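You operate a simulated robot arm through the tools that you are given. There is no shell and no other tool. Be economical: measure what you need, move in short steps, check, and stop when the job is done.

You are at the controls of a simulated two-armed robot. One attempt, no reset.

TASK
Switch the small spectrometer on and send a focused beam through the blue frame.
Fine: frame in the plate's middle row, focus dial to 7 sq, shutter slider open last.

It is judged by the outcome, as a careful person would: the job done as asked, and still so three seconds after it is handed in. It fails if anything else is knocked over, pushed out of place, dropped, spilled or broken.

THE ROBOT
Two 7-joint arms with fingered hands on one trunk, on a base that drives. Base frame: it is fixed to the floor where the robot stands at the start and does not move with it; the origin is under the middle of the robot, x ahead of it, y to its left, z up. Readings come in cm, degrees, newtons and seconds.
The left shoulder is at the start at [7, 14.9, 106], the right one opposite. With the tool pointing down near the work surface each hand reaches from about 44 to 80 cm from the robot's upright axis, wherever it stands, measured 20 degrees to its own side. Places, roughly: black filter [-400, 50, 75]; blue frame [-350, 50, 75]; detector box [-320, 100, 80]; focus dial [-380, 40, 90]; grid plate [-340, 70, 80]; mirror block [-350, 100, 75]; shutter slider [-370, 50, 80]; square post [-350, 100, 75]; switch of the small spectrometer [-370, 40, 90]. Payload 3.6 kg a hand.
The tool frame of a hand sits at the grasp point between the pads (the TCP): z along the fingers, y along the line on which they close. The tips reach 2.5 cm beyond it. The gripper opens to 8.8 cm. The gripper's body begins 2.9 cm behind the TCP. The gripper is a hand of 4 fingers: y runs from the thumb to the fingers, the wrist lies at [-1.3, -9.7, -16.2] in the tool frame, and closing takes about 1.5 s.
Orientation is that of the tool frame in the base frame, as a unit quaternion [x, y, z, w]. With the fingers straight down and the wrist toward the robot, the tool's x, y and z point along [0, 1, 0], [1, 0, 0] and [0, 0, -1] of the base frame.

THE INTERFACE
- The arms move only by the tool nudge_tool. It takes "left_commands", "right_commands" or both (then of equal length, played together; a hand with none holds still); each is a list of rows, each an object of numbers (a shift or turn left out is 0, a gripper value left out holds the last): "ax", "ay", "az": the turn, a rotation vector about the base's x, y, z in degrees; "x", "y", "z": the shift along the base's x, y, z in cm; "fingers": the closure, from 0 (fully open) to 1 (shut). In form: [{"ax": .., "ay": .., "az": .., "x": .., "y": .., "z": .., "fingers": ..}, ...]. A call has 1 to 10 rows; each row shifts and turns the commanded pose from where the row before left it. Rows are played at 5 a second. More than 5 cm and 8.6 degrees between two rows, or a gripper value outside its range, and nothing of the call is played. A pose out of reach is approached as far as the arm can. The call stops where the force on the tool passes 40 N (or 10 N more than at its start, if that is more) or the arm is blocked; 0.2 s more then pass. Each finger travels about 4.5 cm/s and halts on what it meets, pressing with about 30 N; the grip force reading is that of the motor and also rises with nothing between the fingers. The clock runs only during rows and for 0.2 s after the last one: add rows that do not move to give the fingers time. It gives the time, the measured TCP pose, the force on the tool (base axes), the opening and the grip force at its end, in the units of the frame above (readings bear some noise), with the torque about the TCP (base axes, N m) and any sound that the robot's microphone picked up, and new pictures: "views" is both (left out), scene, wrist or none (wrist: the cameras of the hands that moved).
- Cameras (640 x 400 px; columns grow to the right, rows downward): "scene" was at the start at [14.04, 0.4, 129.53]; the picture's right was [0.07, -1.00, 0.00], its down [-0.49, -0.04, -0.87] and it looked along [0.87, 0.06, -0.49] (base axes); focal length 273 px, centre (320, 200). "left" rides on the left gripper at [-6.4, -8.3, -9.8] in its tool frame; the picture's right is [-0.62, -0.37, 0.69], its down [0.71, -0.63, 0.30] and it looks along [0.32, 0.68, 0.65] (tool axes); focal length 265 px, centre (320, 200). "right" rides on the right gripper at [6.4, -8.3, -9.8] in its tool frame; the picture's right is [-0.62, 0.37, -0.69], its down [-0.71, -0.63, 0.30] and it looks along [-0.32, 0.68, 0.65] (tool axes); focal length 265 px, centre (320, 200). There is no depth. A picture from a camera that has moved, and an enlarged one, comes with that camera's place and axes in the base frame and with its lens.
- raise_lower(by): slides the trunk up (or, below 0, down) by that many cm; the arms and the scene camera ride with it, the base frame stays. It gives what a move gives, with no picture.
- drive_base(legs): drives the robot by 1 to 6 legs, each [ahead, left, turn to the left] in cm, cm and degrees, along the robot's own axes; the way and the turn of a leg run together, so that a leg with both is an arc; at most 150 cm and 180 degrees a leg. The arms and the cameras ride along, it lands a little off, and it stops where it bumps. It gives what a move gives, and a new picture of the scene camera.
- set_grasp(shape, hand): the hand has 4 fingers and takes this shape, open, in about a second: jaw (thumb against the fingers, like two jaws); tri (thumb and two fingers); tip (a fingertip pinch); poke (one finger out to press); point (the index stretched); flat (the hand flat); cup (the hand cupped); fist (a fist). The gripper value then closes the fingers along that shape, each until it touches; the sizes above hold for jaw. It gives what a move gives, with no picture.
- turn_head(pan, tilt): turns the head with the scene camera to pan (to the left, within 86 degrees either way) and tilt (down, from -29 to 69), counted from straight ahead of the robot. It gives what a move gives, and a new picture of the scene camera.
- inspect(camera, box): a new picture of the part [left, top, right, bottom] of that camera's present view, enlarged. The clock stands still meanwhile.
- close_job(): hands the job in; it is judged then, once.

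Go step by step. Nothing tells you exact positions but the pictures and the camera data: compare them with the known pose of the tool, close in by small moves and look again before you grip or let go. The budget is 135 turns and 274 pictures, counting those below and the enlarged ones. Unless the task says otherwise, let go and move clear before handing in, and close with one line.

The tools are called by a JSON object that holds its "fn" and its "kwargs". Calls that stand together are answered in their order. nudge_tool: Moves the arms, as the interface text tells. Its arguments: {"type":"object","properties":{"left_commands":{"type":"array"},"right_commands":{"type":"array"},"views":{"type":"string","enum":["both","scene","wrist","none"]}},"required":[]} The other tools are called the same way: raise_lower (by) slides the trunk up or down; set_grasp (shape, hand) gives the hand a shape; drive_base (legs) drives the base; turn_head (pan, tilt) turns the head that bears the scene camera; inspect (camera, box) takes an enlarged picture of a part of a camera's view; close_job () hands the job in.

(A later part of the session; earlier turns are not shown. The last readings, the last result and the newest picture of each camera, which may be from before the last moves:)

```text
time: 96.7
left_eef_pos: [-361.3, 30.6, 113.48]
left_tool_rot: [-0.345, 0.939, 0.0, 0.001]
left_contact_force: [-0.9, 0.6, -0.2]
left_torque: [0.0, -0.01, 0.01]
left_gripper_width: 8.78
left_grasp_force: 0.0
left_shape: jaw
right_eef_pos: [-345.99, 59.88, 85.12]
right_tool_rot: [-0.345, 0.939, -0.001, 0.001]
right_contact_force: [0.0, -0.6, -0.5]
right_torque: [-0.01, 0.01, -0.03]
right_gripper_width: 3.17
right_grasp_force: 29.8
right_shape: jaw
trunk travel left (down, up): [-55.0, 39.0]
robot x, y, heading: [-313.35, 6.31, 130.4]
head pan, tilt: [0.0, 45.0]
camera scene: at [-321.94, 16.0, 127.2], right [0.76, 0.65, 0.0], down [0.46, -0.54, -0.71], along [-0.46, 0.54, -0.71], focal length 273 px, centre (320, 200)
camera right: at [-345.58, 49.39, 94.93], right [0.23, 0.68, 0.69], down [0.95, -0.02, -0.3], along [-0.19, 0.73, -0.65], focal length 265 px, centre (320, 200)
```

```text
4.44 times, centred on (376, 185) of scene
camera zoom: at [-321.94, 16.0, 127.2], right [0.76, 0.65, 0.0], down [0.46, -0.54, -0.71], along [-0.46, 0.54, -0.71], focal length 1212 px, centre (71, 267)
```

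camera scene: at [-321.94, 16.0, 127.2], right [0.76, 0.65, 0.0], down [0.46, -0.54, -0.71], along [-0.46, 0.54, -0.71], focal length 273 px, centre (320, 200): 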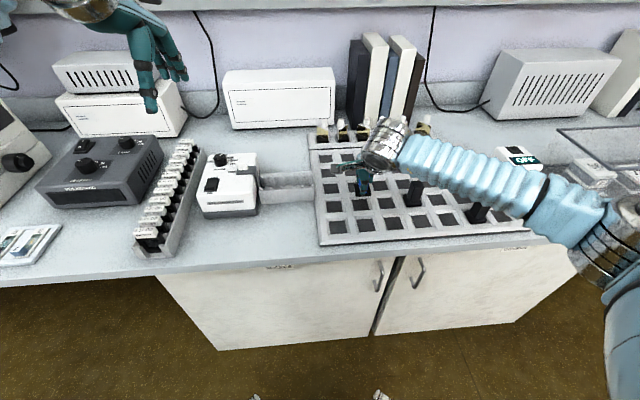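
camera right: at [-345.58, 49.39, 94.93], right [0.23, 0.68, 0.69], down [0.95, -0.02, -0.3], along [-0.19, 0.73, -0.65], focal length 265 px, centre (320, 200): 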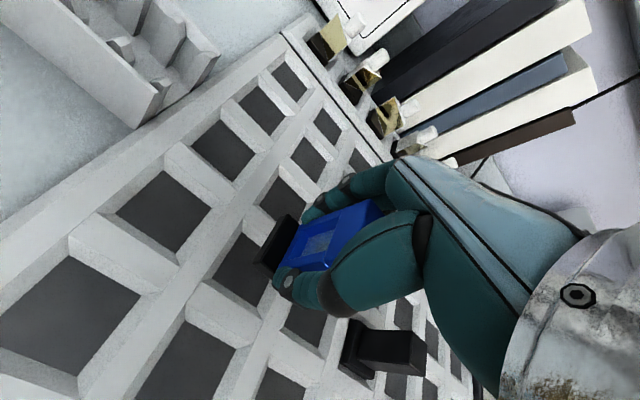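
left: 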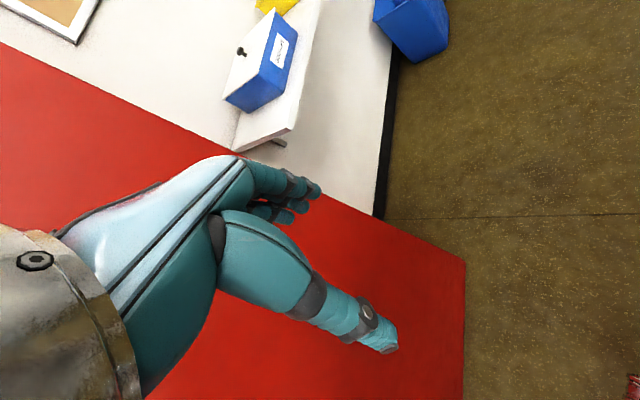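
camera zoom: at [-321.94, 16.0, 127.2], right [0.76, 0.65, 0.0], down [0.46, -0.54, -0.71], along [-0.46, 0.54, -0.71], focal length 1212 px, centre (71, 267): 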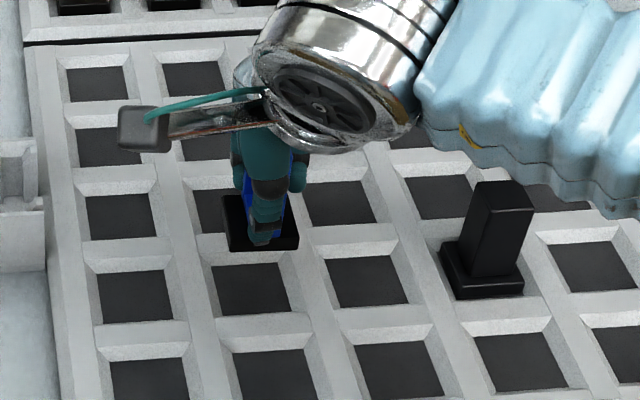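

The frame hangs clear. I'll move it one pitch back: 6.75 cm forward, with 0.6 cm left for the plate's 5° tilt.

{"fn": "nudge_tool", "kwargs": {"right_commands": [{"x": -1.62, "y": 1.57}, {"x": -1.62, "y": 1.57}, {"x": -1.62, "y": 1.58}, {}]}}

{"fn": "inspect", "kwargs": {"camera": "scene", "box": [310, 130, 410, 220]}}

{"fn": "inspect", "kwargs": {"camera": "right", "box": [160, 100, 400, 330]}}

```text
time: 97.7
left_eef_pos: [-361.25, 30.61, 113.53]
left_tool_rot: [-0.346, 0.938, 0.0, 0.001]
left_contact_force: [0.5, 0.3, 0.0]
left_torque: [-0.01, -0.03, -0.02]
left_gripper_width: 8.77
left_grasp_force: 0.0
left_shape: jaw
right_eef_pos: [-350.85, 64.74, 85.11]
right_tool_rot: [-0.345, 0.939, 0.0, 0.0]
right_contact_force: [0.2, -0.5, -0.3]
right_torque: [0.0, -0.01, 0.0]
right_gripper_width: 3.14
right_grasp_force: 29.9
right_shape: jaw
trunk travel left (down, up): [-55.0, 39.0]
robot x, y, heading: [-313.62, 6.36, 130.5]
head pan, tilt: [0.0, 45.0]
camera scene: at [-321.88, 16.0, 127.2], right [0.76, 0.65, 0.0], down [0.46, -0.54, -0.71], along [-0.46, 0.54, -0.71], focal length 273 px, centre (320, 200)
camera right: at [-350.42, 54.2, 94.95], right [0.23, 0.68, 0.69], down [0.95, -0.02, -0.3], along [-0.2, 0.73, -0.65], focal length 265 px, centre (320, 200)
```

scene: 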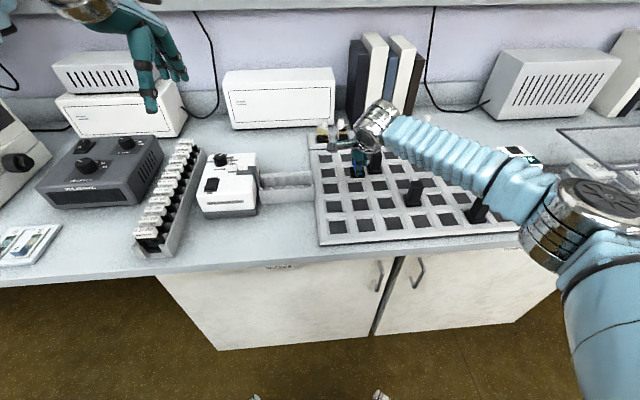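
right: 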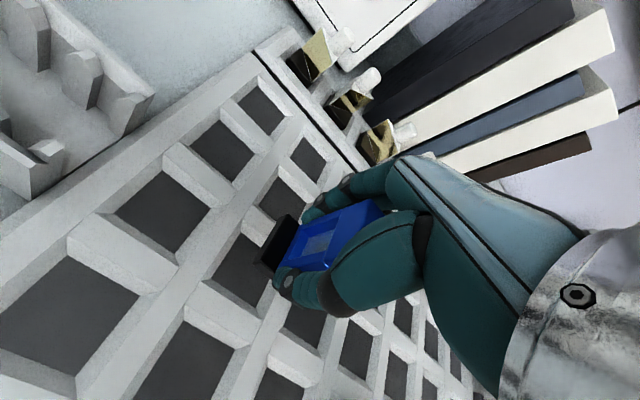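

```text
4.44 times, centred on (360, 175) of scene
camera zoom: at [-321.88, 16.0, 127.2], right [0.76, 0.65, 0.0], down [0.46, -0.54, -0.71], along [-0.46, 0.54, -0.71], focal length 1212 px, centre (142, 311)
```

zoom: 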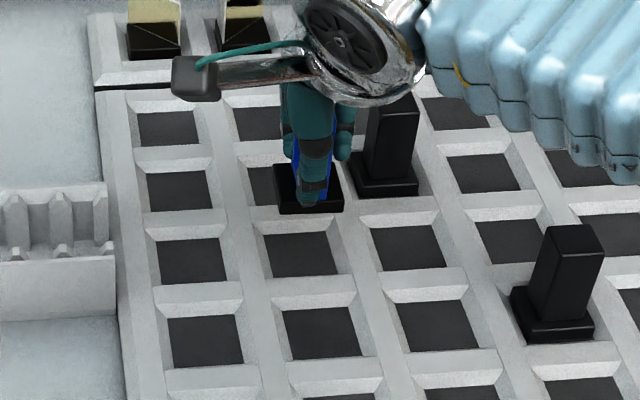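

```text
1.74 times, centred on (280, 215) of right
camera zoom: at [-350.42, 54.2, 94.95], right [0.23, 0.68, 0.69], down [0.95, -0.02, -0.3], along [-0.2, 0.73, -0.65], focal length 462 px, centre (390, 174)
```

zoom: 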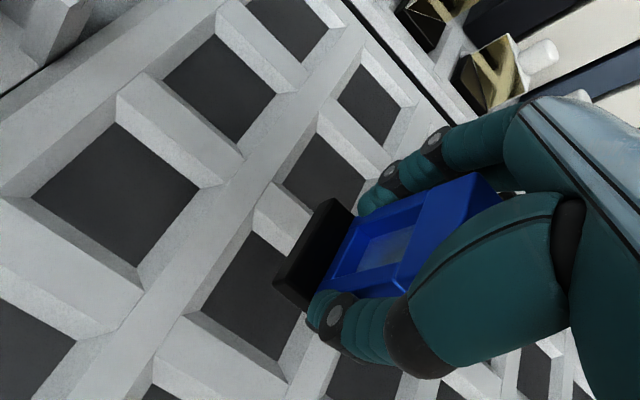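

The wrist view matches the earlier lifted view one cell back, so it is aligned. I'll lower it in.

{"fn": "nudge_tool", "kwargs": {"right_commands": [{"z": -1.5}, {"z": -1.5}, {"z": -0.8}, {"z": -0.5}, {"z": -0.3}]}}

{"fn": "inspect", "kwargs": {"camera": "scene", "box": [310, 130, 410, 220]}}

```text
time: 98.9
left_eef_pos: [-361.29, 30.58, 113.52]
left_tool_rot: [-0.346, 0.938, 0.001, 0.001]
left_contact_force: [-0.5, -0.3, -0.1]
left_torque: [-0.02, -0.04, 0.01]
left_gripper_width: 8.78
left_grasp_force: 0.2
left_shape: jaw
right_eef_pos: [-350.79, 64.65, 80.54]
right_tool_rot: [-0.345, 0.939, 0.0, -0.001]
right_contact_force: [0.4, 0.1, -0.5]
right_torque: [-0.02, -0.02, -0.02]
right_gripper_width: 3.14
right_grasp_force: 29.9
right_shape: jaw
trunk travel left (down, up): [-55.0, 39.0]
robot x, y, heading: [-313.14, 5.88, 130.4]
head pan, tilt: [0.0, 45.0]
camera scene: at [-321.88, 15.95, 127.21], right [0.76, 0.65, 0.0], down [0.46, -0.54, -0.71], along [-0.46, 0.54, -0.71], focal length 273 px, centre (320, 200)
camera right: at [-350.38, 54.14, 90.36], right [0.23, 0.68, 0.69], down [0.95, -0.02, -0.3], along [-0.2, 0.73, -0.65], focal length 265 px, centre (320, 200)
```

scene: 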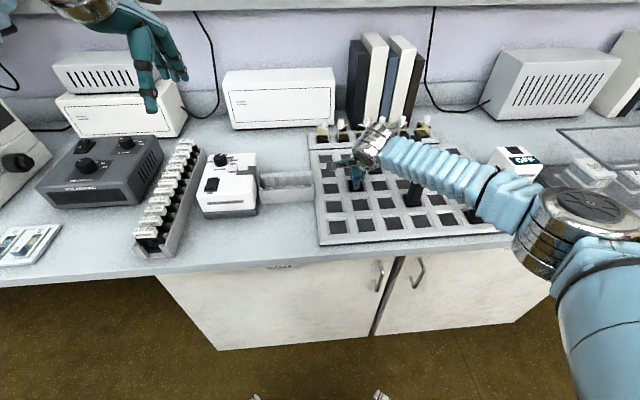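
right: 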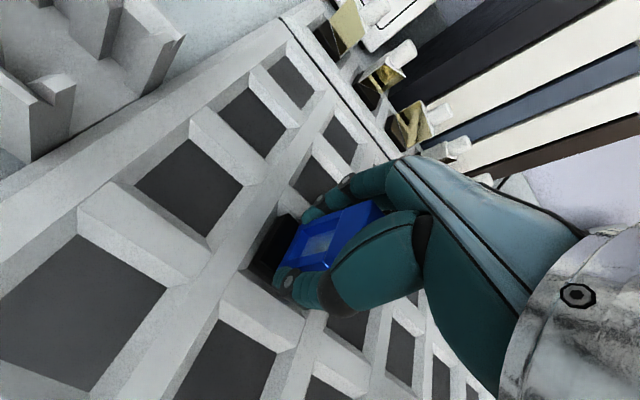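

```text
4.44 times, centred on (360, 175) of scene
camera zoom: at [-321.88, 15.95, 127.21], right [0.76, 0.65, 0.0], down [0.46, -0.54, -0.71], along [-0.46, 0.54, -0.71], focal length 1212 px, centre (142, 311)
```

zoom: 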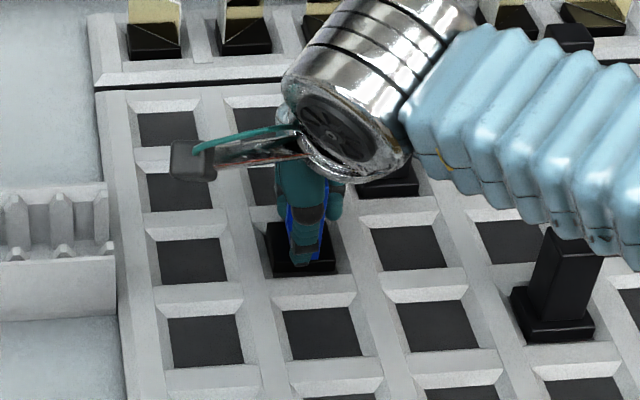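

The frame is down in the middle row at the original grip height. I'll open the hand and rise.

{"fn": "nudge_tool", "kwargs": {"right_commands": [{"z": -0.1}, {"fingers": 0.6}, {"fingers": 0.4}, {"fingers": 0.2}, {"fingers": 0.1}, {"fingers": 0.1}, {"z": 2}, {"z": 4}, {"z": 4}, {"z": 4}]}}

{"fn": "inspect", "kwargs": {"camera": "right", "box": [80, 100, 400, 400]}}

```text
time: 101.1
left_eef_pos: [-361.1, 30.51, 113.45]
left_tool_rot: [-0.345, 0.938, 0.0, 0.001]
left_contact_force: [-0.7, -0.1, 0.7]
left_torque: [0.01, 0.01, 0.01]
left_gripper_width: 8.77
left_grasp_force: 0.0
left_shape: jaw
right_eef_pos: [-350.83, 64.44, 94.34]
right_tool_rot: [-0.345, 0.939, 0.0, 0.0]
right_contact_force: [-0.7, -0.4, -0.9]
right_torque: [-0.01, 0.0, 0.02]
right_gripper_width: 7.92
right_grasp_force: 0.0
right_shape: jaw
trunk travel left (down, up): [-55.0, 39.0]
robot x, y, heading: [-313.61, 6.16, 130.5]
head pan, tilt: [0.0, 45.0]
camera scene: at [-321.9, 15.89, 127.21], right [0.76, 0.65, 0.0], down [0.46, -0.54, -0.71], along [-0.46, 0.54, -0.71], focal length 273 px, centre (320, 200)
camera right: at [-350.43, 53.92, 104.2], right [0.23, 0.68, 0.69], down [0.95, -0.02, -0.3], along [-0.19, 0.73, -0.65], focal length 265 px, centre (320, 200)
```

scene: 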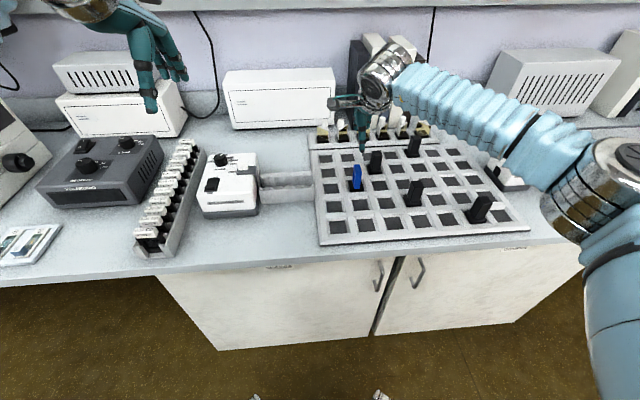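
right: 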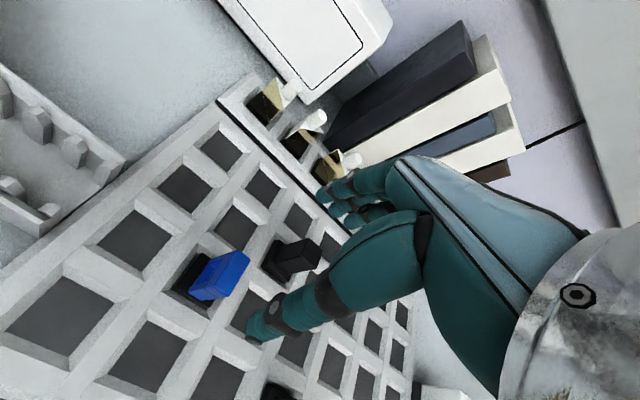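

```text
1.33 times, centred on (240, 250) of right
camera zoom: at [-350.43, 53.92, 104.2], right [0.23, 0.68, 0.69], down [0.95, -0.02, -0.3], along [-0.19, 0.73, -0.65], focal length 354 px, centre (427, 133)
```

zoom: 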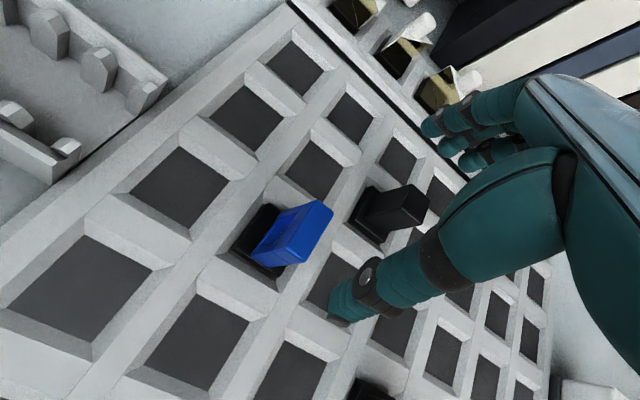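

The frame is seated in row 3, column 2 with everything else undisturbed. I'll retract the right hand and bring the left hand above the focus dial, estimated near (-377.5,42).

{"fn": "nudge_tool", "kwargs": {"right_commands": [{"z": 4}, {"z": 4}, {"x": 4.5, "y": -1}, {"x": 4.5, "y": -1}, {"x": 4.5, "y": -1}, {"x": 4.5, "y": -1}, {"x": 4.5, "y": -1}], "left_commands": [{"x": -3, "y": 2}, {"x": -3, "y": 2}, {"x": -3, "y": 2}, {"x": -3, "y": 2}, {"x": -3, "y": 2}, {"z": -4}, {"z": -4}]}}

```text
time: 102.7
left_eef_pos: [-376.25, 40.67, 105.38]
left_tool_rot: [-0.346, 0.938, 0.001, 0.001]
left_contact_force: [1.1, 0.8, 0.3]
left_torque: [-0.04, 0.03, 0.02]
left_gripper_width: 8.77
left_grasp_force: 0.1
left_shape: jaw
right_eef_pos: [-328.25, 59.48, 102.7]
right_tool_rot: [-0.345, 0.939, 0.0, 0.0]
right_contact_force: [0.1, -0.9, -0.1]
right_torque: [-0.03, 0.02, 0.0]
right_gripper_width: 7.9
right_grasp_force: 0.1
right_shape: jaw
trunk travel left (down, up): [-55.0, 39.0]
robot x, y, heading: [-313.24, 6.53, 130.7]
head pan, tilt: [0.0, 45.0]
camera scene: at [-321.83, 15.91, 127.23], right [0.76, 0.65, 0.0], down [0.46, -0.54, -0.71], along [-0.46, 0.54, -0.71], focal length 273 px, centre (320, 200)
camera right: at [-327.75, 49.04, 112.43], right [0.23, 0.68, 0.69], down [0.95, -0.02, -0.3], along [-0.2, 0.73, -0.65], focal length 265 px, centre (320, 200)
camera left: at [-366.05, 38.53, 115.27], right [0.71, 0.12, -0.69], down [-0.14, -0.94, -0.31], along [-0.69, 0.31, -0.65], focal length 265 px, centre (320, 200)
```

scene: 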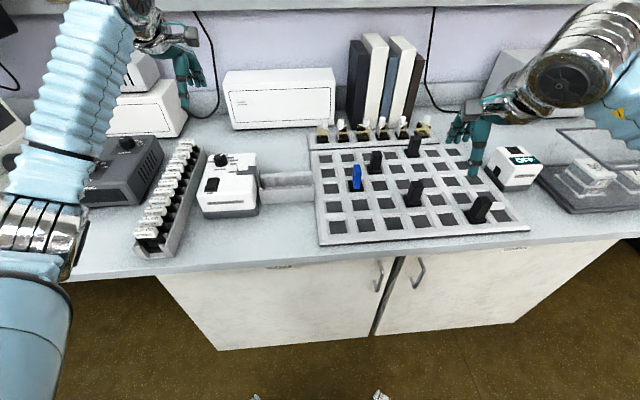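
right: 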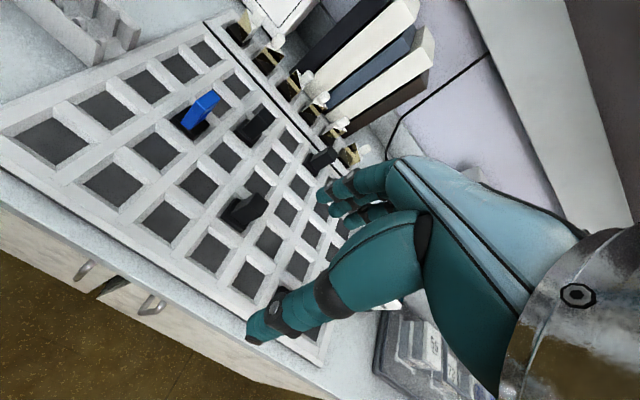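
left: 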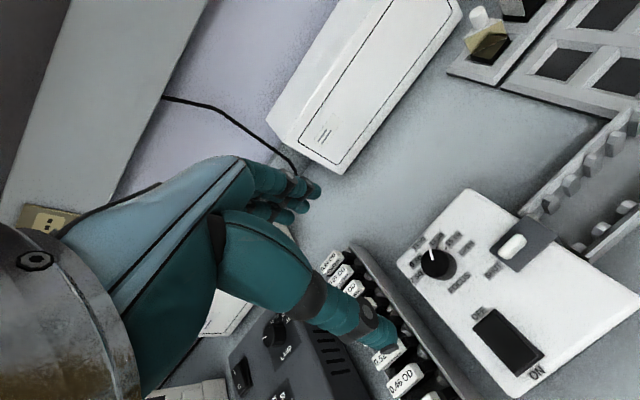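

The wrist camera shows the spectrometer's top well. I'll zoom in there.

{"fn": "inspect", "kwargs": {"camera": "left", "box": [390, 190, 590, 390]}}

{"fn": "inspect", "kwargs": {"camera": "left", "box": [400, 215, 480, 305]}}

```text
2.00 times, centred on (490, 290) of left
camera zoom: at [-366.05, 38.53, 115.27], right [0.71, 0.12, -0.69], down [-0.14, -0.94, -0.31], along [-0.69, 0.31, -0.65], focal length 531 px, centre (-20, 20)
```

zoom: 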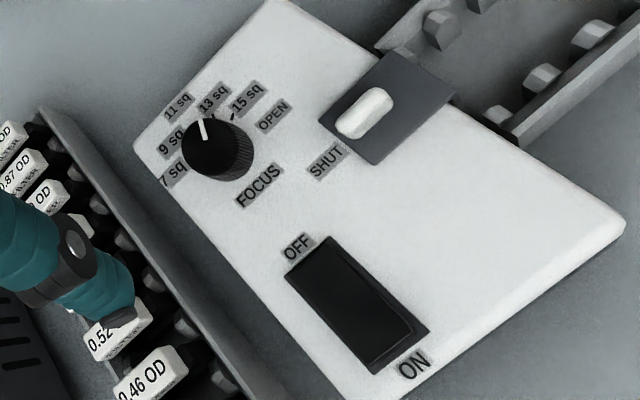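

```text
4.44 times, centred on (440, 260) of left
camera zoom: at [-366.05, 38.53, 115.27], right [0.71, 0.12, -0.69], down [-0.14, -0.94, -0.31], along [-0.69, 0.31, -0.65], focal length 1180 px, centre (-213, -67)
```

zoom: 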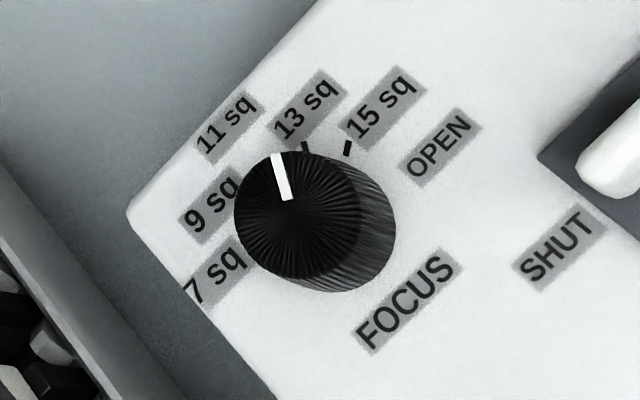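

The pointer reads 13 sq, with labels about 30° apart, so 7 sq is roughly 92° counter-clockwise. I'll pre-turn the left hand 46° clockwise, close it part way and move above the dial.

{"fn": "nudge_tool", "kwargs": {"left_commands": [{"az": -7.7, "fingers": 0.36}, {"az": -7.7}, {"az": -7.7}, {"az": -7.7, "x": -0.65, "y": 0.9}, {"az": -7.7, "x": -0.7, "y": 0.9}, {"az": -7.7, "z": -3}, {"z": -3}, {}]}}

```text
time: 104.5
left_eef_pos: [-377.65, 42.32, 99.37]
left_tool_rot: [0.05, 0.999, 0.001, 0.001]
left_contact_force: [-0.2, 0.1, -0.6]
left_torque: [-0.03, -0.01, -0.01]
left_gripper_width: 5.65
left_grasp_force: 0.0
left_shape: jaw
right_eef_pos: [-328.22, 59.48, 102.59]
right_tool_rot: [-0.346, 0.938, 0.0, 0.0]
right_contact_force: [-0.5, -0.1, -0.5]
right_torque: [0.0, 0.01, -0.02]
right_gripper_width: 7.91
right_grasp_force: 0.0
right_shape: jaw
trunk travel left (down, up): [-55.0, 39.0]
robot x, y, heading: [-313.66, 6.59, 130.5]
head pan, tilt: [0.0, 45.0]
camera scene: at [-321.82, 15.96, 127.21], right [0.76, 0.65, 0.0], down [0.46, -0.54, -0.71], along [-0.46, 0.54, -0.71], focal length 273 px, centre (320, 200)
camera left: at [-372.12, 33.43, 109.24], right [0.58, -0.43, -0.69], down [-0.77, -0.55, -0.3], along [-0.25, 0.71, -0.65], focal length 265 px, centre (320, 200)
```

scene: 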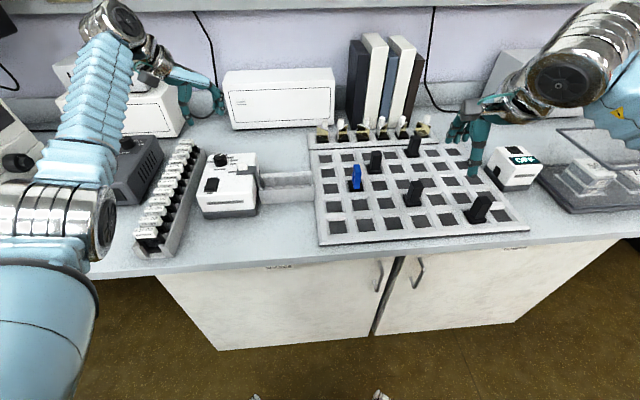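
left: 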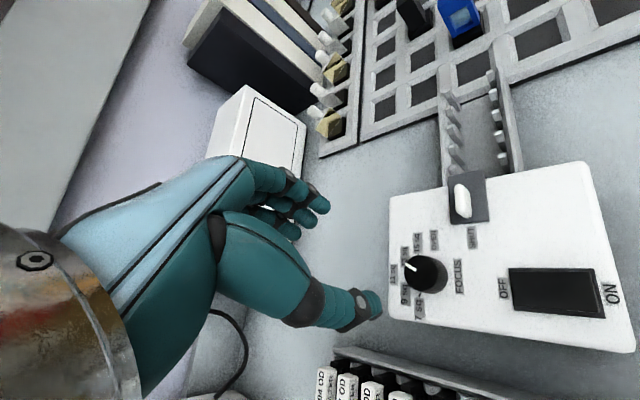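

The dial sits right on the tool axis in this view. I'll go down further and check.

{"fn": "nudge_tool", "kwargs": {"left_commands": [{"y": 0.3, "z": -3}, {"z": -3}, {"z": -2.4}]}}

{"fn": "inspect", "kwargs": {"camera": "left", "box": [280, 180, 480, 350]}}

{"fn": "inspect", "kwargs": {"camera": "scene", "box": [180, 110, 280, 200]}}

```text
time: 105.3
left_eef_pos: [-377.49, 42.68, 91.09]
left_tool_rot: [0.05, 0.999, 0.0, 0.001]
left_contact_force: [0.6, -0.2, 0.7]
left_torque: [0.01, 0.01, 0.0]
left_gripper_width: 5.66
left_grasp_force: 0.1
left_shape: jaw
right_eef_pos: [-328.37, 59.68, 102.57]
right_tool_rot: [-0.345, 0.939, -0.001, 0.001]
right_contact_force: [0.0, 0.3, -0.4]
right_torque: [0.01, -0.01, 0.02]
right_gripper_width: 7.89
right_grasp_force: 0.0
right_shape: jaw
trunk travel left (down, up): [-55.0, 39.0]
robot x, y, heading: [-313.84, 6.25, 130.3]
head pan, tilt: [0.0, 45.0]
camera scene: at [-321.98, 15.98, 127.2], right [0.76, 0.65, 0.0], down [0.46, -0.54, -0.71], along [-0.46, 0.54, -0.71], focal length 273 px, centre (320, 200)
camera left: at [-372.06, 33.79, 100.9], right [0.58, -0.43, -0.69], down [-0.77, -0.56, -0.31], along [-0.25, 0.71, -0.65], focal length 265 px, centre (320, 200)
```

scene: 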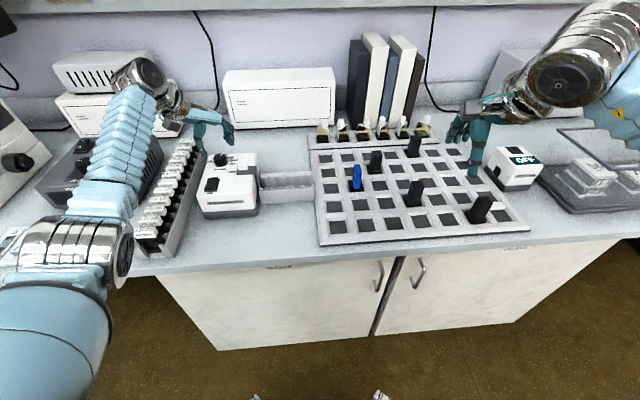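
left: 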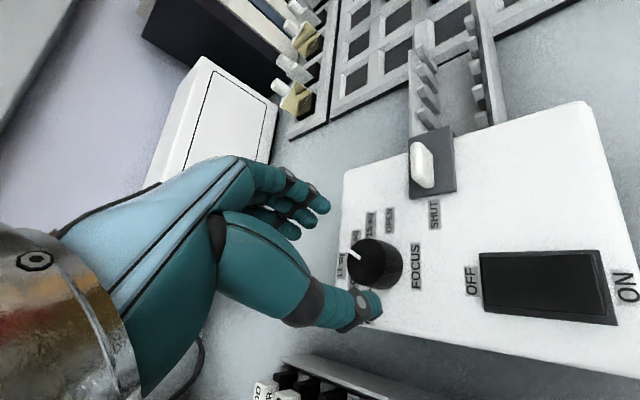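

```text
2.35 times, centred on (380, 265) of left
camera zoom: at [-372.06, 33.79, 100.9], right [0.58, -0.43, -0.69], down [-0.77, -0.56, -0.31], along [-0.25, 0.71, -0.65], focal length 624 px, centre (179, 47)
```

zoom: 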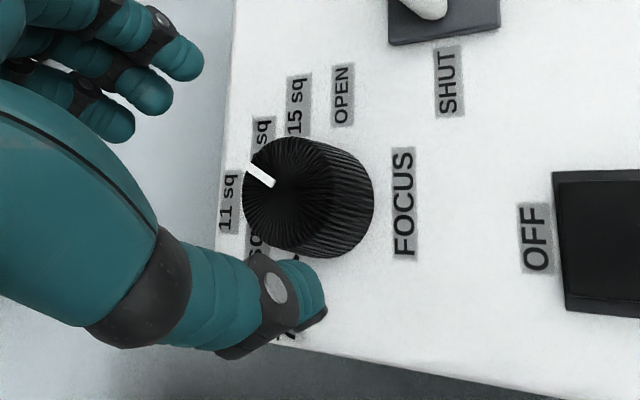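

```text
4.44 times, centred on (230, 155) of scene
camera zoom: at [-321.98, 15.98, 127.2], right [0.76, 0.65, 0.0], down [0.46, -0.54, -0.71], along [-0.46, 0.54, -0.71], focal length 1212 px, centre (720, 400)
```

zoom: 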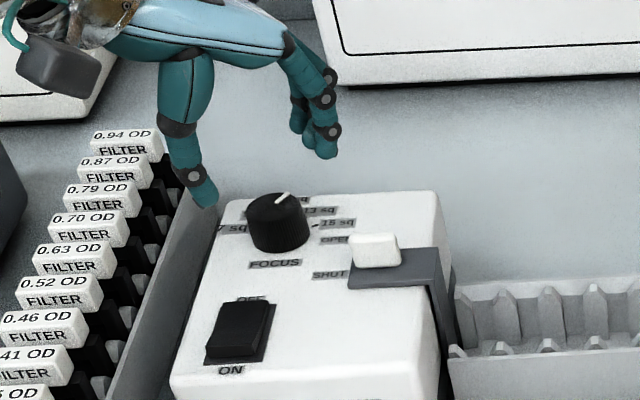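

Alignment is good: the dial top is near z 86 and the box top near 84.3. I'll descend to TCP 87 and close on the dial.

{"fn": "nudge_tool", "kwargs": {"left_commands": [{"z": -2}, {"z": -1.2}, {"z": -0.8}, {}]}}

{"fn": "inspect", "kwargs": {"camera": "left", "box": [240, 160, 440, 340]}}

{"fn": "inspect", "kwargs": {"camera": "scene", "box": [190, 130, 260, 190]}}

```text
time: 106.3
left_eef_pos: [-377.55, 42.66, 87.08]
left_tool_rot: [0.051, 0.999, 0.0, 0.001]
left_contact_force: [0.5, 0.8, 0.8]
left_torque: [0.06, 0.01, -0.01]
left_gripper_width: 5.63
left_grasp_force: 0.1
left_shape: jaw
right_eef_pos: [-328.26, 59.62, 102.57]
right_tool_rot: [-0.345, 0.939, -0.001, 0.0]
right_contact_force: [0.0, 0.3, 0.5]
right_torque: [0.05, -0.02, 0.0]
right_gripper_width: 7.91
right_grasp_force: 0.0
right_shape: jaw
trunk travel left (down, up): [-55.0, 39.0]
robot x, y, heading: [-313.36, 6.23, 130.4]
head pan, tilt: [0.0, 45.0]
camera scene: at [-321.9, 15.97, 127.21], right [0.76, 0.65, 0.0], down [0.46, -0.54, -0.71], along [-0.46, 0.54, -0.71], focal length 273 px, centre (320, 200)
camera left: at [-372.1, 33.77, 96.96], right [0.58, -0.43, -0.69], down [-0.77, -0.55, -0.31], along [-0.25, 0.71, -0.65], focal length 265 px, centre (320, 200)
```

scene: 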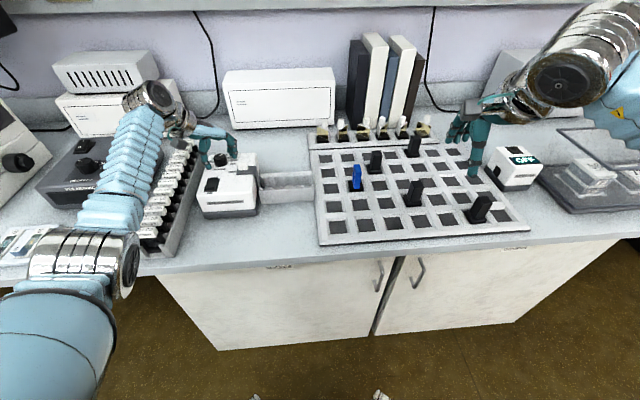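
left: 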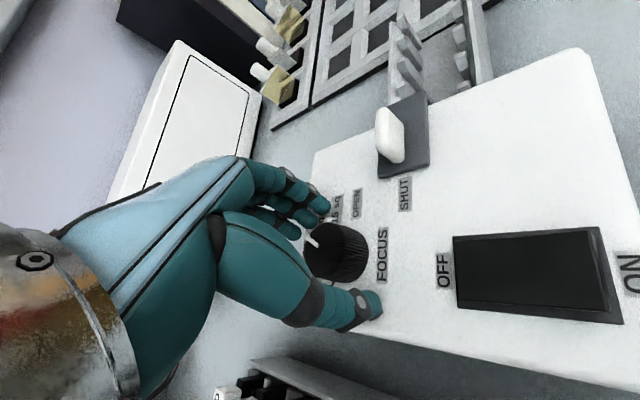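

```text
2.22 times, centred on (340, 250) of left
camera zoom: at [-372.1, 33.77, 96.96], right [0.58, -0.43, -0.69], down [-0.77, -0.55, -0.31], along [-0.25, 0.71, -0.65], focal length 590 px, centre (276, 89)
```

zoom: 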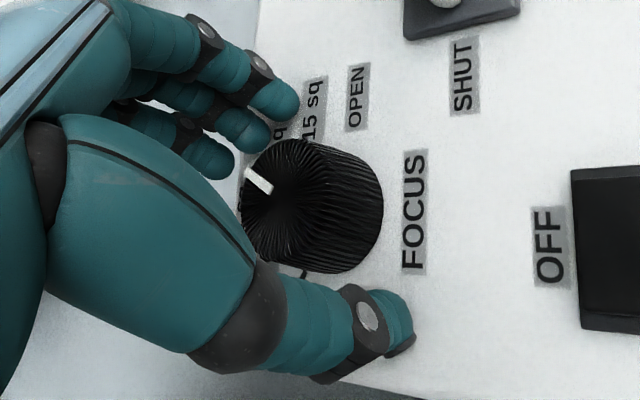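

```text
6.67 times, centred on (225, 160) of scene
camera zoom: at [-321.9, 15.97, 127.21], right [0.76, 0.65, 0.0], down [0.46, -0.54, -0.71], along [-0.46, 0.54, -0.71], focal length 1819 px, centre (953, 467)
```

zoom: 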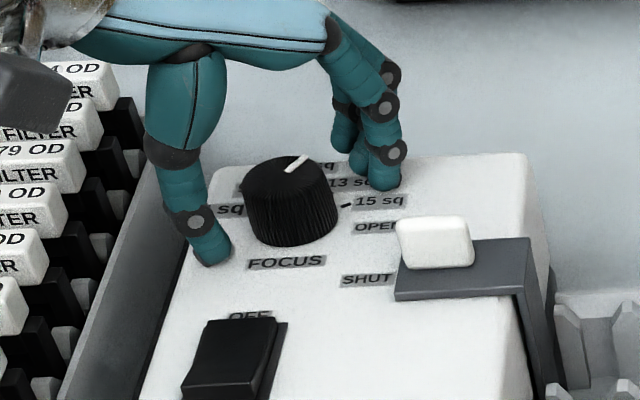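

The thumb and fingers straddle the dial. I'll close on it.

{"fn": "nudge_tool", "kwargs": {"left_commands": [{"fingers": 0.5}, {"fingers": 0.6}, {"fingers": 0.7}, {"fingers": 0.8}, {"fingers": 0.8}, {"fingers": 0.8}]}}

{"fn": "inspect", "kwargs": {"camera": "left", "box": [240, 160, 440, 340]}}

```text
time: 107.7
left_eef_pos: [-377.53, 42.52, 87.1]
left_tool_rot: [0.051, 0.999, -0.001, 0.001]
left_contact_force: [-0.1, -4.9, 0.6]
left_torque: [-0.07, 0.0, 0.0]
left_gripper_width: 2.56
left_grasp_force: 29.5
left_shape: jaw
right_eef_pos: [-328.25, 59.5, 102.63]
right_tool_rot: [-0.345, 0.939, 0.0, 0.0]
right_contact_force: [-0.1, 0.1, 0.6]
right_torque: [-0.03, -0.03, -0.01]
right_gripper_width: 7.9
right_grasp_force: 0.1
right_shape: jaw
trunk travel left (down, up): [-55.0, 39.0]
robot x, y, heading: [-313.57, 6.25, 130.6]
head pan, tilt: [0.0, 45.0]
camera scene: at [-321.9, 15.86, 127.21], right [0.76, 0.65, 0.0], down [0.46, -0.54, -0.71], along [-0.46, 0.54, -0.71], focal length 273 px, centre (320, 200)
camera left: at [-372.12, 33.65, 96.96], right [0.58, -0.43, -0.69], down [-0.77, -0.56, -0.31], along [-0.25, 0.71, -0.66], focal length 265 px, centre (320, 200)
```

scene: 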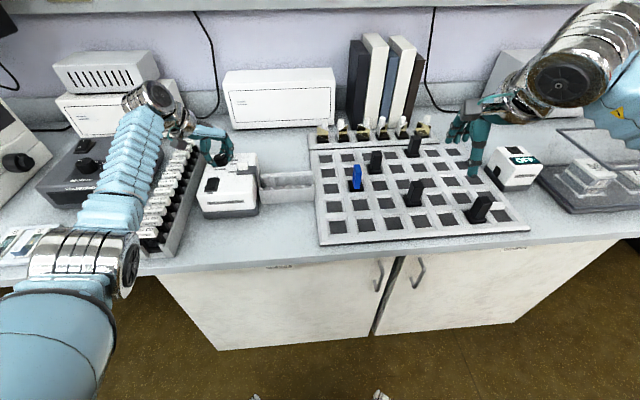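
left: 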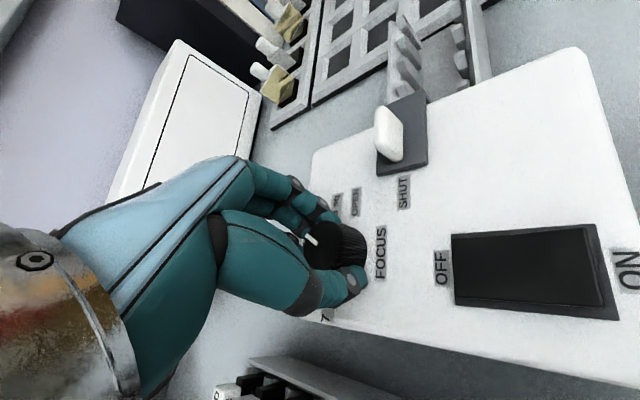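

```text
2.22 times, centred on (340, 250) of left
camera zoom: at [-372.12, 33.65, 96.96], right [0.58, -0.43, -0.69], down [-0.77, -0.56, -0.31], along [-0.25, 0.71, -0.66], focal length 590 px, centre (276, 89)
```

zoom: 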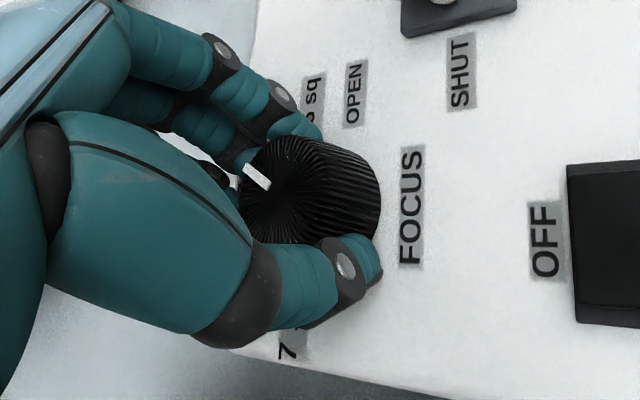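

The dial is gripped. I'll turn it counter-clockwise part way and check.

{"fn": "nudge_tool", "kwargs": {"left_commands": [{"az": 7.5}, {"az": 7.5}, {"az": 7.5}, {"az": 7.5}, {}]}}

{"fn": "inspect", "kwargs": {"camera": "left", "box": [240, 160, 440, 340]}}

{"fn": "inspect", "kwargs": {"camera": "scene", "box": [190, 130, 260, 190]}}

```text
time: 108.9
left_eef_pos: [-377.59, 42.56, 87.11]
left_tool_rot: [-0.21, 0.978, 0.0, 0.001]
left_contact_force: [0.1, -6.5, -0.1]
left_torque: [-0.13, 0.05, 0.01]
left_gripper_width: 2.56
left_grasp_force: 30.5
left_shape: jaw
right_eef_pos: [-328.43, 59.44, 102.61]
right_tool_rot: [-0.345, 0.939, 0.0, 0.001]
right_contact_force: [-0.2, 0.0, 0.6]
right_torque: [-0.04, 0.02, 0.02]
right_gripper_width: 7.92
right_grasp_force: 0.0
right_shape: jaw
trunk travel left (down, up): [-55.0, 39.0]
robot x, y, heading: [-313.44, 6.03, 130.7]
head pan, tilt: [0.0, 45.0]
camera scene: at [-321.94, 15.84, 127.21], right [0.76, 0.65, 0.0], down [0.46, -0.54, -0.71], along [-0.46, 0.54, -0.71], focal length 273 px, centre (320, 200)
camera left: at [-368.38, 37.67, 96.96], right [0.72, -0.08, -0.69], down [-0.39, -0.87, -0.31], along [-0.58, 0.49, -0.65], focal length 265 px, centre (320, 200)
```

scene: 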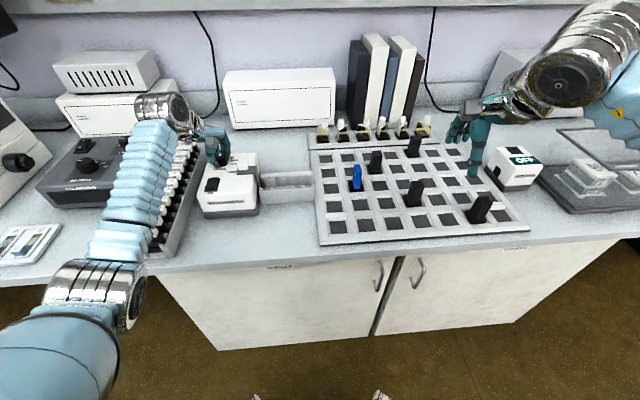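
left: 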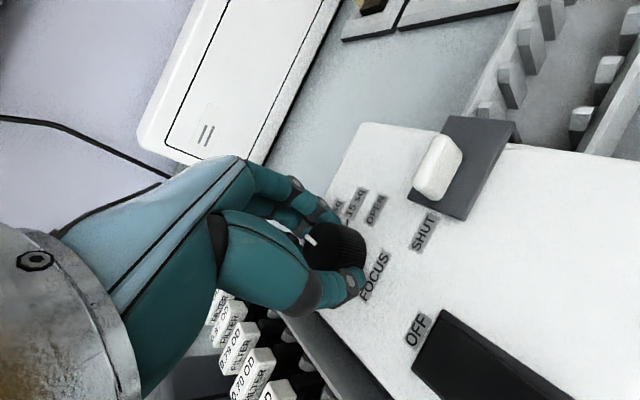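

```text
2.22 times, centred on (340, 250) of left
camera zoom: at [-368.38, 37.67, 96.96], right [0.72, -0.08, -0.69], down [-0.39, -0.87, -0.31], along [-0.58, 0.49, -0.65], focal length 590 px, centre (276, 89)
```

zoom: 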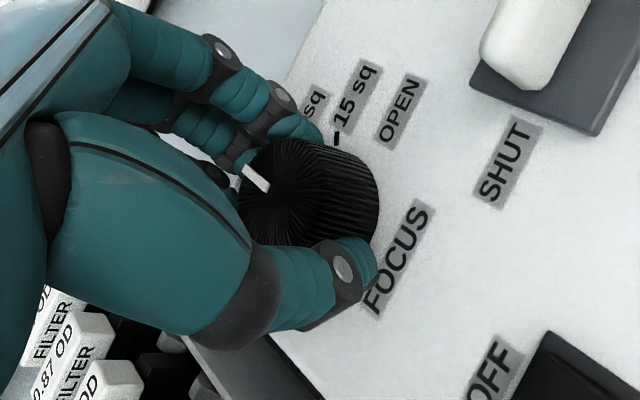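

```text
6.67 times, centred on (225, 160) of scene
camera zoom: at [-321.94, 15.84, 127.21], right [0.76, 0.65, 0.0], down [0.46, -0.54, -0.71], along [-0.46, 0.54, -0.71], focal length 1819 px, centre (953, 467)
```

zoom: 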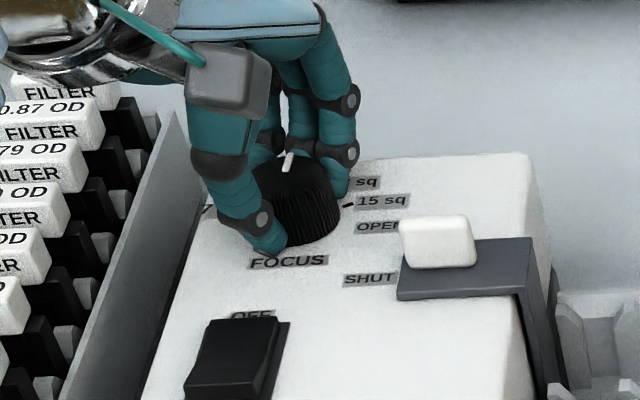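

The dial follows the hand and the box stays put. I'll continue another 60°.

{"fn": "nudge_tool", "kwargs": {"left_commands": [{"az": 7.5}, {"az": 7.5}, {"az": 7.5}, {"az": 7.5}, {"az": 7.5}, {"az": 7.5}, {"az": 7.5}, {"az": 7.5}, {}]}}

{"fn": "inspect", "kwargs": {"camera": "left", "box": [240, 160, 440, 340]}}

{"fn": "inspect", "kwargs": {"camera": "scene", "box": [190, 130, 260, 190]}}

```text
time: 110.9
left_eef_pos: [-377.61, 42.7, 87.09]
left_tool_rot: [-0.671, 0.741, 0.002, 0.001]
left_contact_force: [-2.0, -0.2, 3.5]
left_torque: [0.04, 0.13, -0.01]
left_gripper_width: 2.53
left_grasp_force: 30.1
left_shape: jaw
right_eef_pos: [-328.45, 59.59, 102.41]
right_tool_rot: [-0.345, 0.939, 0.0, 0.0]
right_contact_force: [0.7, 0.2, 0.4]
right_torque: [0.01, 0.01, 0.01]
right_gripper_width: 7.93
right_grasp_force: 0.1
right_shape: jaw
trunk travel left (down, up): [-55.0, 39.0]
robot x, y, heading: [-313.71, 5.98, 130.5]
head pan, tilt: [0.0, 45.0]
camera scene: at [-321.91, 15.93, 127.21], right [0.76, 0.65, 0.0], down [0.46, -0.54, -0.71], along [-0.46, 0.54, -0.71], focal length 273 px, centre (320, 200)
camera left: at [-368.77, 48.23, 96.97], right [0.43, 0.58, -0.69], down [0.56, -0.77, -0.31], along [-0.71, -0.25, -0.65], focal length 265 px, centre (320, 200)
```

scene: 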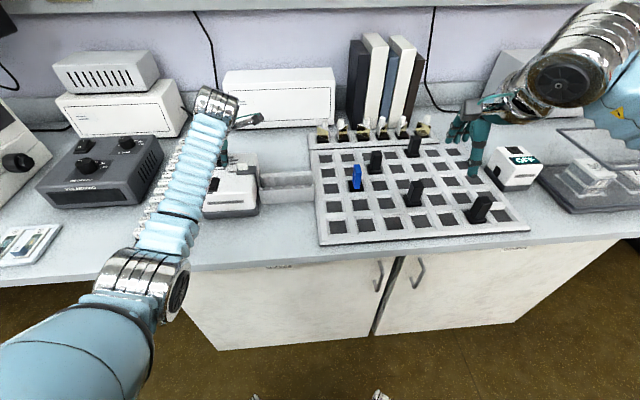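
left: 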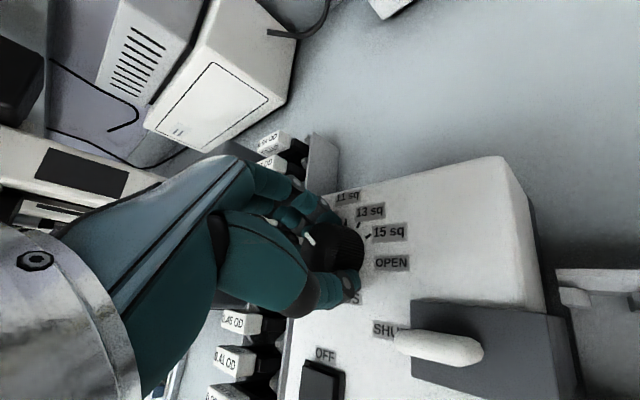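

```text
2.22 times, centred on (340, 250) of left
camera zoom: at [-368.77, 48.23, 96.97], right [0.43, 0.58, -0.69], down [0.56, -0.77, -0.31], along [-0.71, -0.25, -0.65], focal length 590 px, centre (276, 89)
```

zoom: 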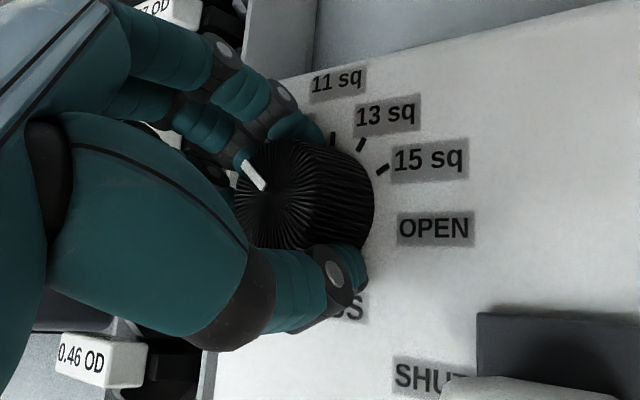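

```text
6.67 times, centred on (225, 160) of scene
camera zoom: at [-321.91, 15.93, 127.21], right [0.76, 0.65, 0.0], down [0.46, -0.54, -0.71], along [-0.46, 0.54, -0.71], focal length 1819 px, centre (953, 467)
```

zoom: 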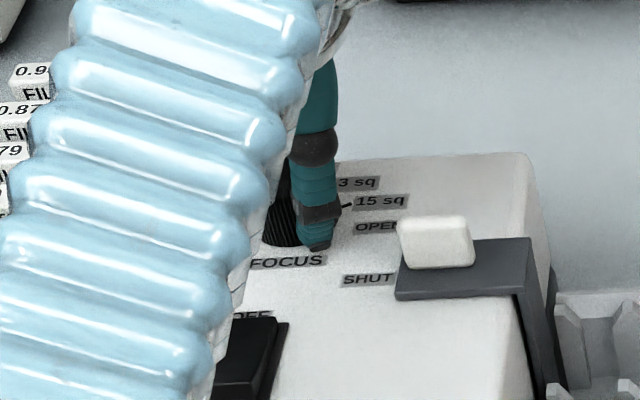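

The hand turned 90.2°. I'll release, rise and view the pointer against the 7 sq label.

{"fn": "nudge_tool", "kwargs": {"left_commands": [{"fingers": 0.5}, {"fingers": 0.36}, {"fingers": 0.36}, {"z": 2}, {"z": 3}, {"z": 3}, {"az": -8}, {"az": -8}, {"az": -8}, {"az": -8}]}}

{"fn": "inspect", "kwargs": {"camera": "left", "box": [340, 200, 440, 320]}}

{"fn": "inspect", "kwargs": {"camera": "scene", "box": [195, 135, 255, 185]}}

```text
time: 113.1
left_eef_pos: [-377.79, 42.64, 95.06]
left_tool_rot: [-0.439, 0.899, 0.0, 0.001]
left_contact_force: [-0.3, -0.6, 0.2]
left_torque: [0.0, -0.01, 0.0]
left_gripper_width: 5.61
left_grasp_force: 0.1
left_shape: jaw
right_eef_pos: [-328.5, 59.59, 102.54]
right_tool_rot: [-0.344, 0.939, -0.001, 0.0]
right_contact_force: [1.2, -0.1, 0.6]
right_torque: [-0.01, -0.01, 0.02]
right_gripper_width: 7.91
right_grasp_force: 0.1
right_shape: jaw
trunk travel left (down, up): [-55.0, 39.0]
robot x, y, heading: [-313.63, 6.03, 130.4]
head pan, tilt: [0.0, 45.0]
camera scene: at [-321.95, 15.95, 127.2], right [0.76, 0.65, 0.0], down [0.46, -0.54, -0.71], along [-0.46, 0.54, -0.71], focal length 273 px, centre (320, 200)
camera left: at [-367.25, 42.69, 104.9], right [0.67, 0.26, -0.69], down [0.06, -0.95, -0.31], along [-0.74, 0.17, -0.66], focal length 265 px, centre (320, 200)
```

scene: 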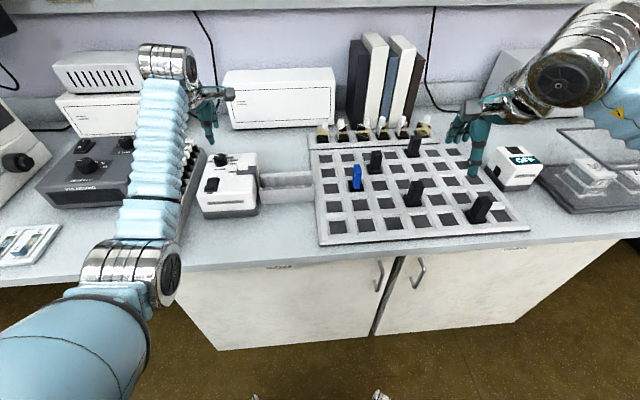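
left: 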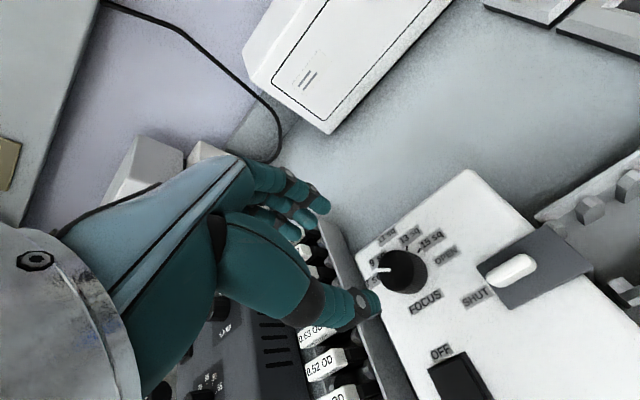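

```text
3.33 times, centred on (390, 260) of left
camera zoom: at [-367.25, 42.69, 104.9], right [0.67, 0.26, -0.69], down [0.06, -0.95, -0.31], along [-0.74, 0.17, -0.66], focal length 885 px, centre (87, 0)
```

zoom: 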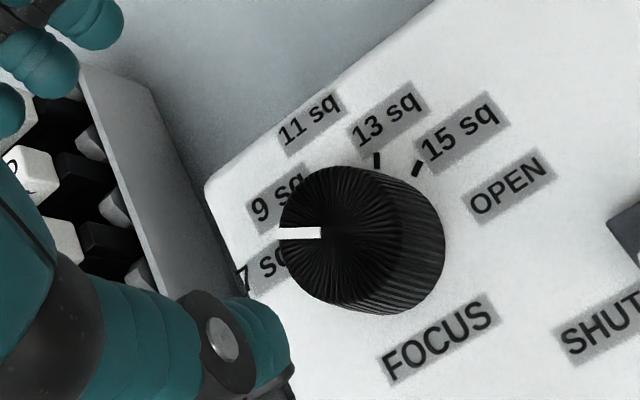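

```text
8.00 times, centred on (225, 160) of scene
camera zoom: at [-321.95, 15.95, 127.2], right [0.76, 0.65, 0.0], down [0.46, -0.54, -0.71], along [-0.46, 0.54, -0.71], focal length 2182 px, centre (1080, 520)
```

zoom: 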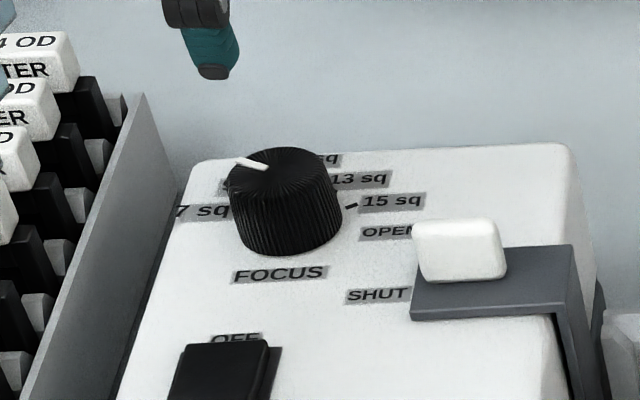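

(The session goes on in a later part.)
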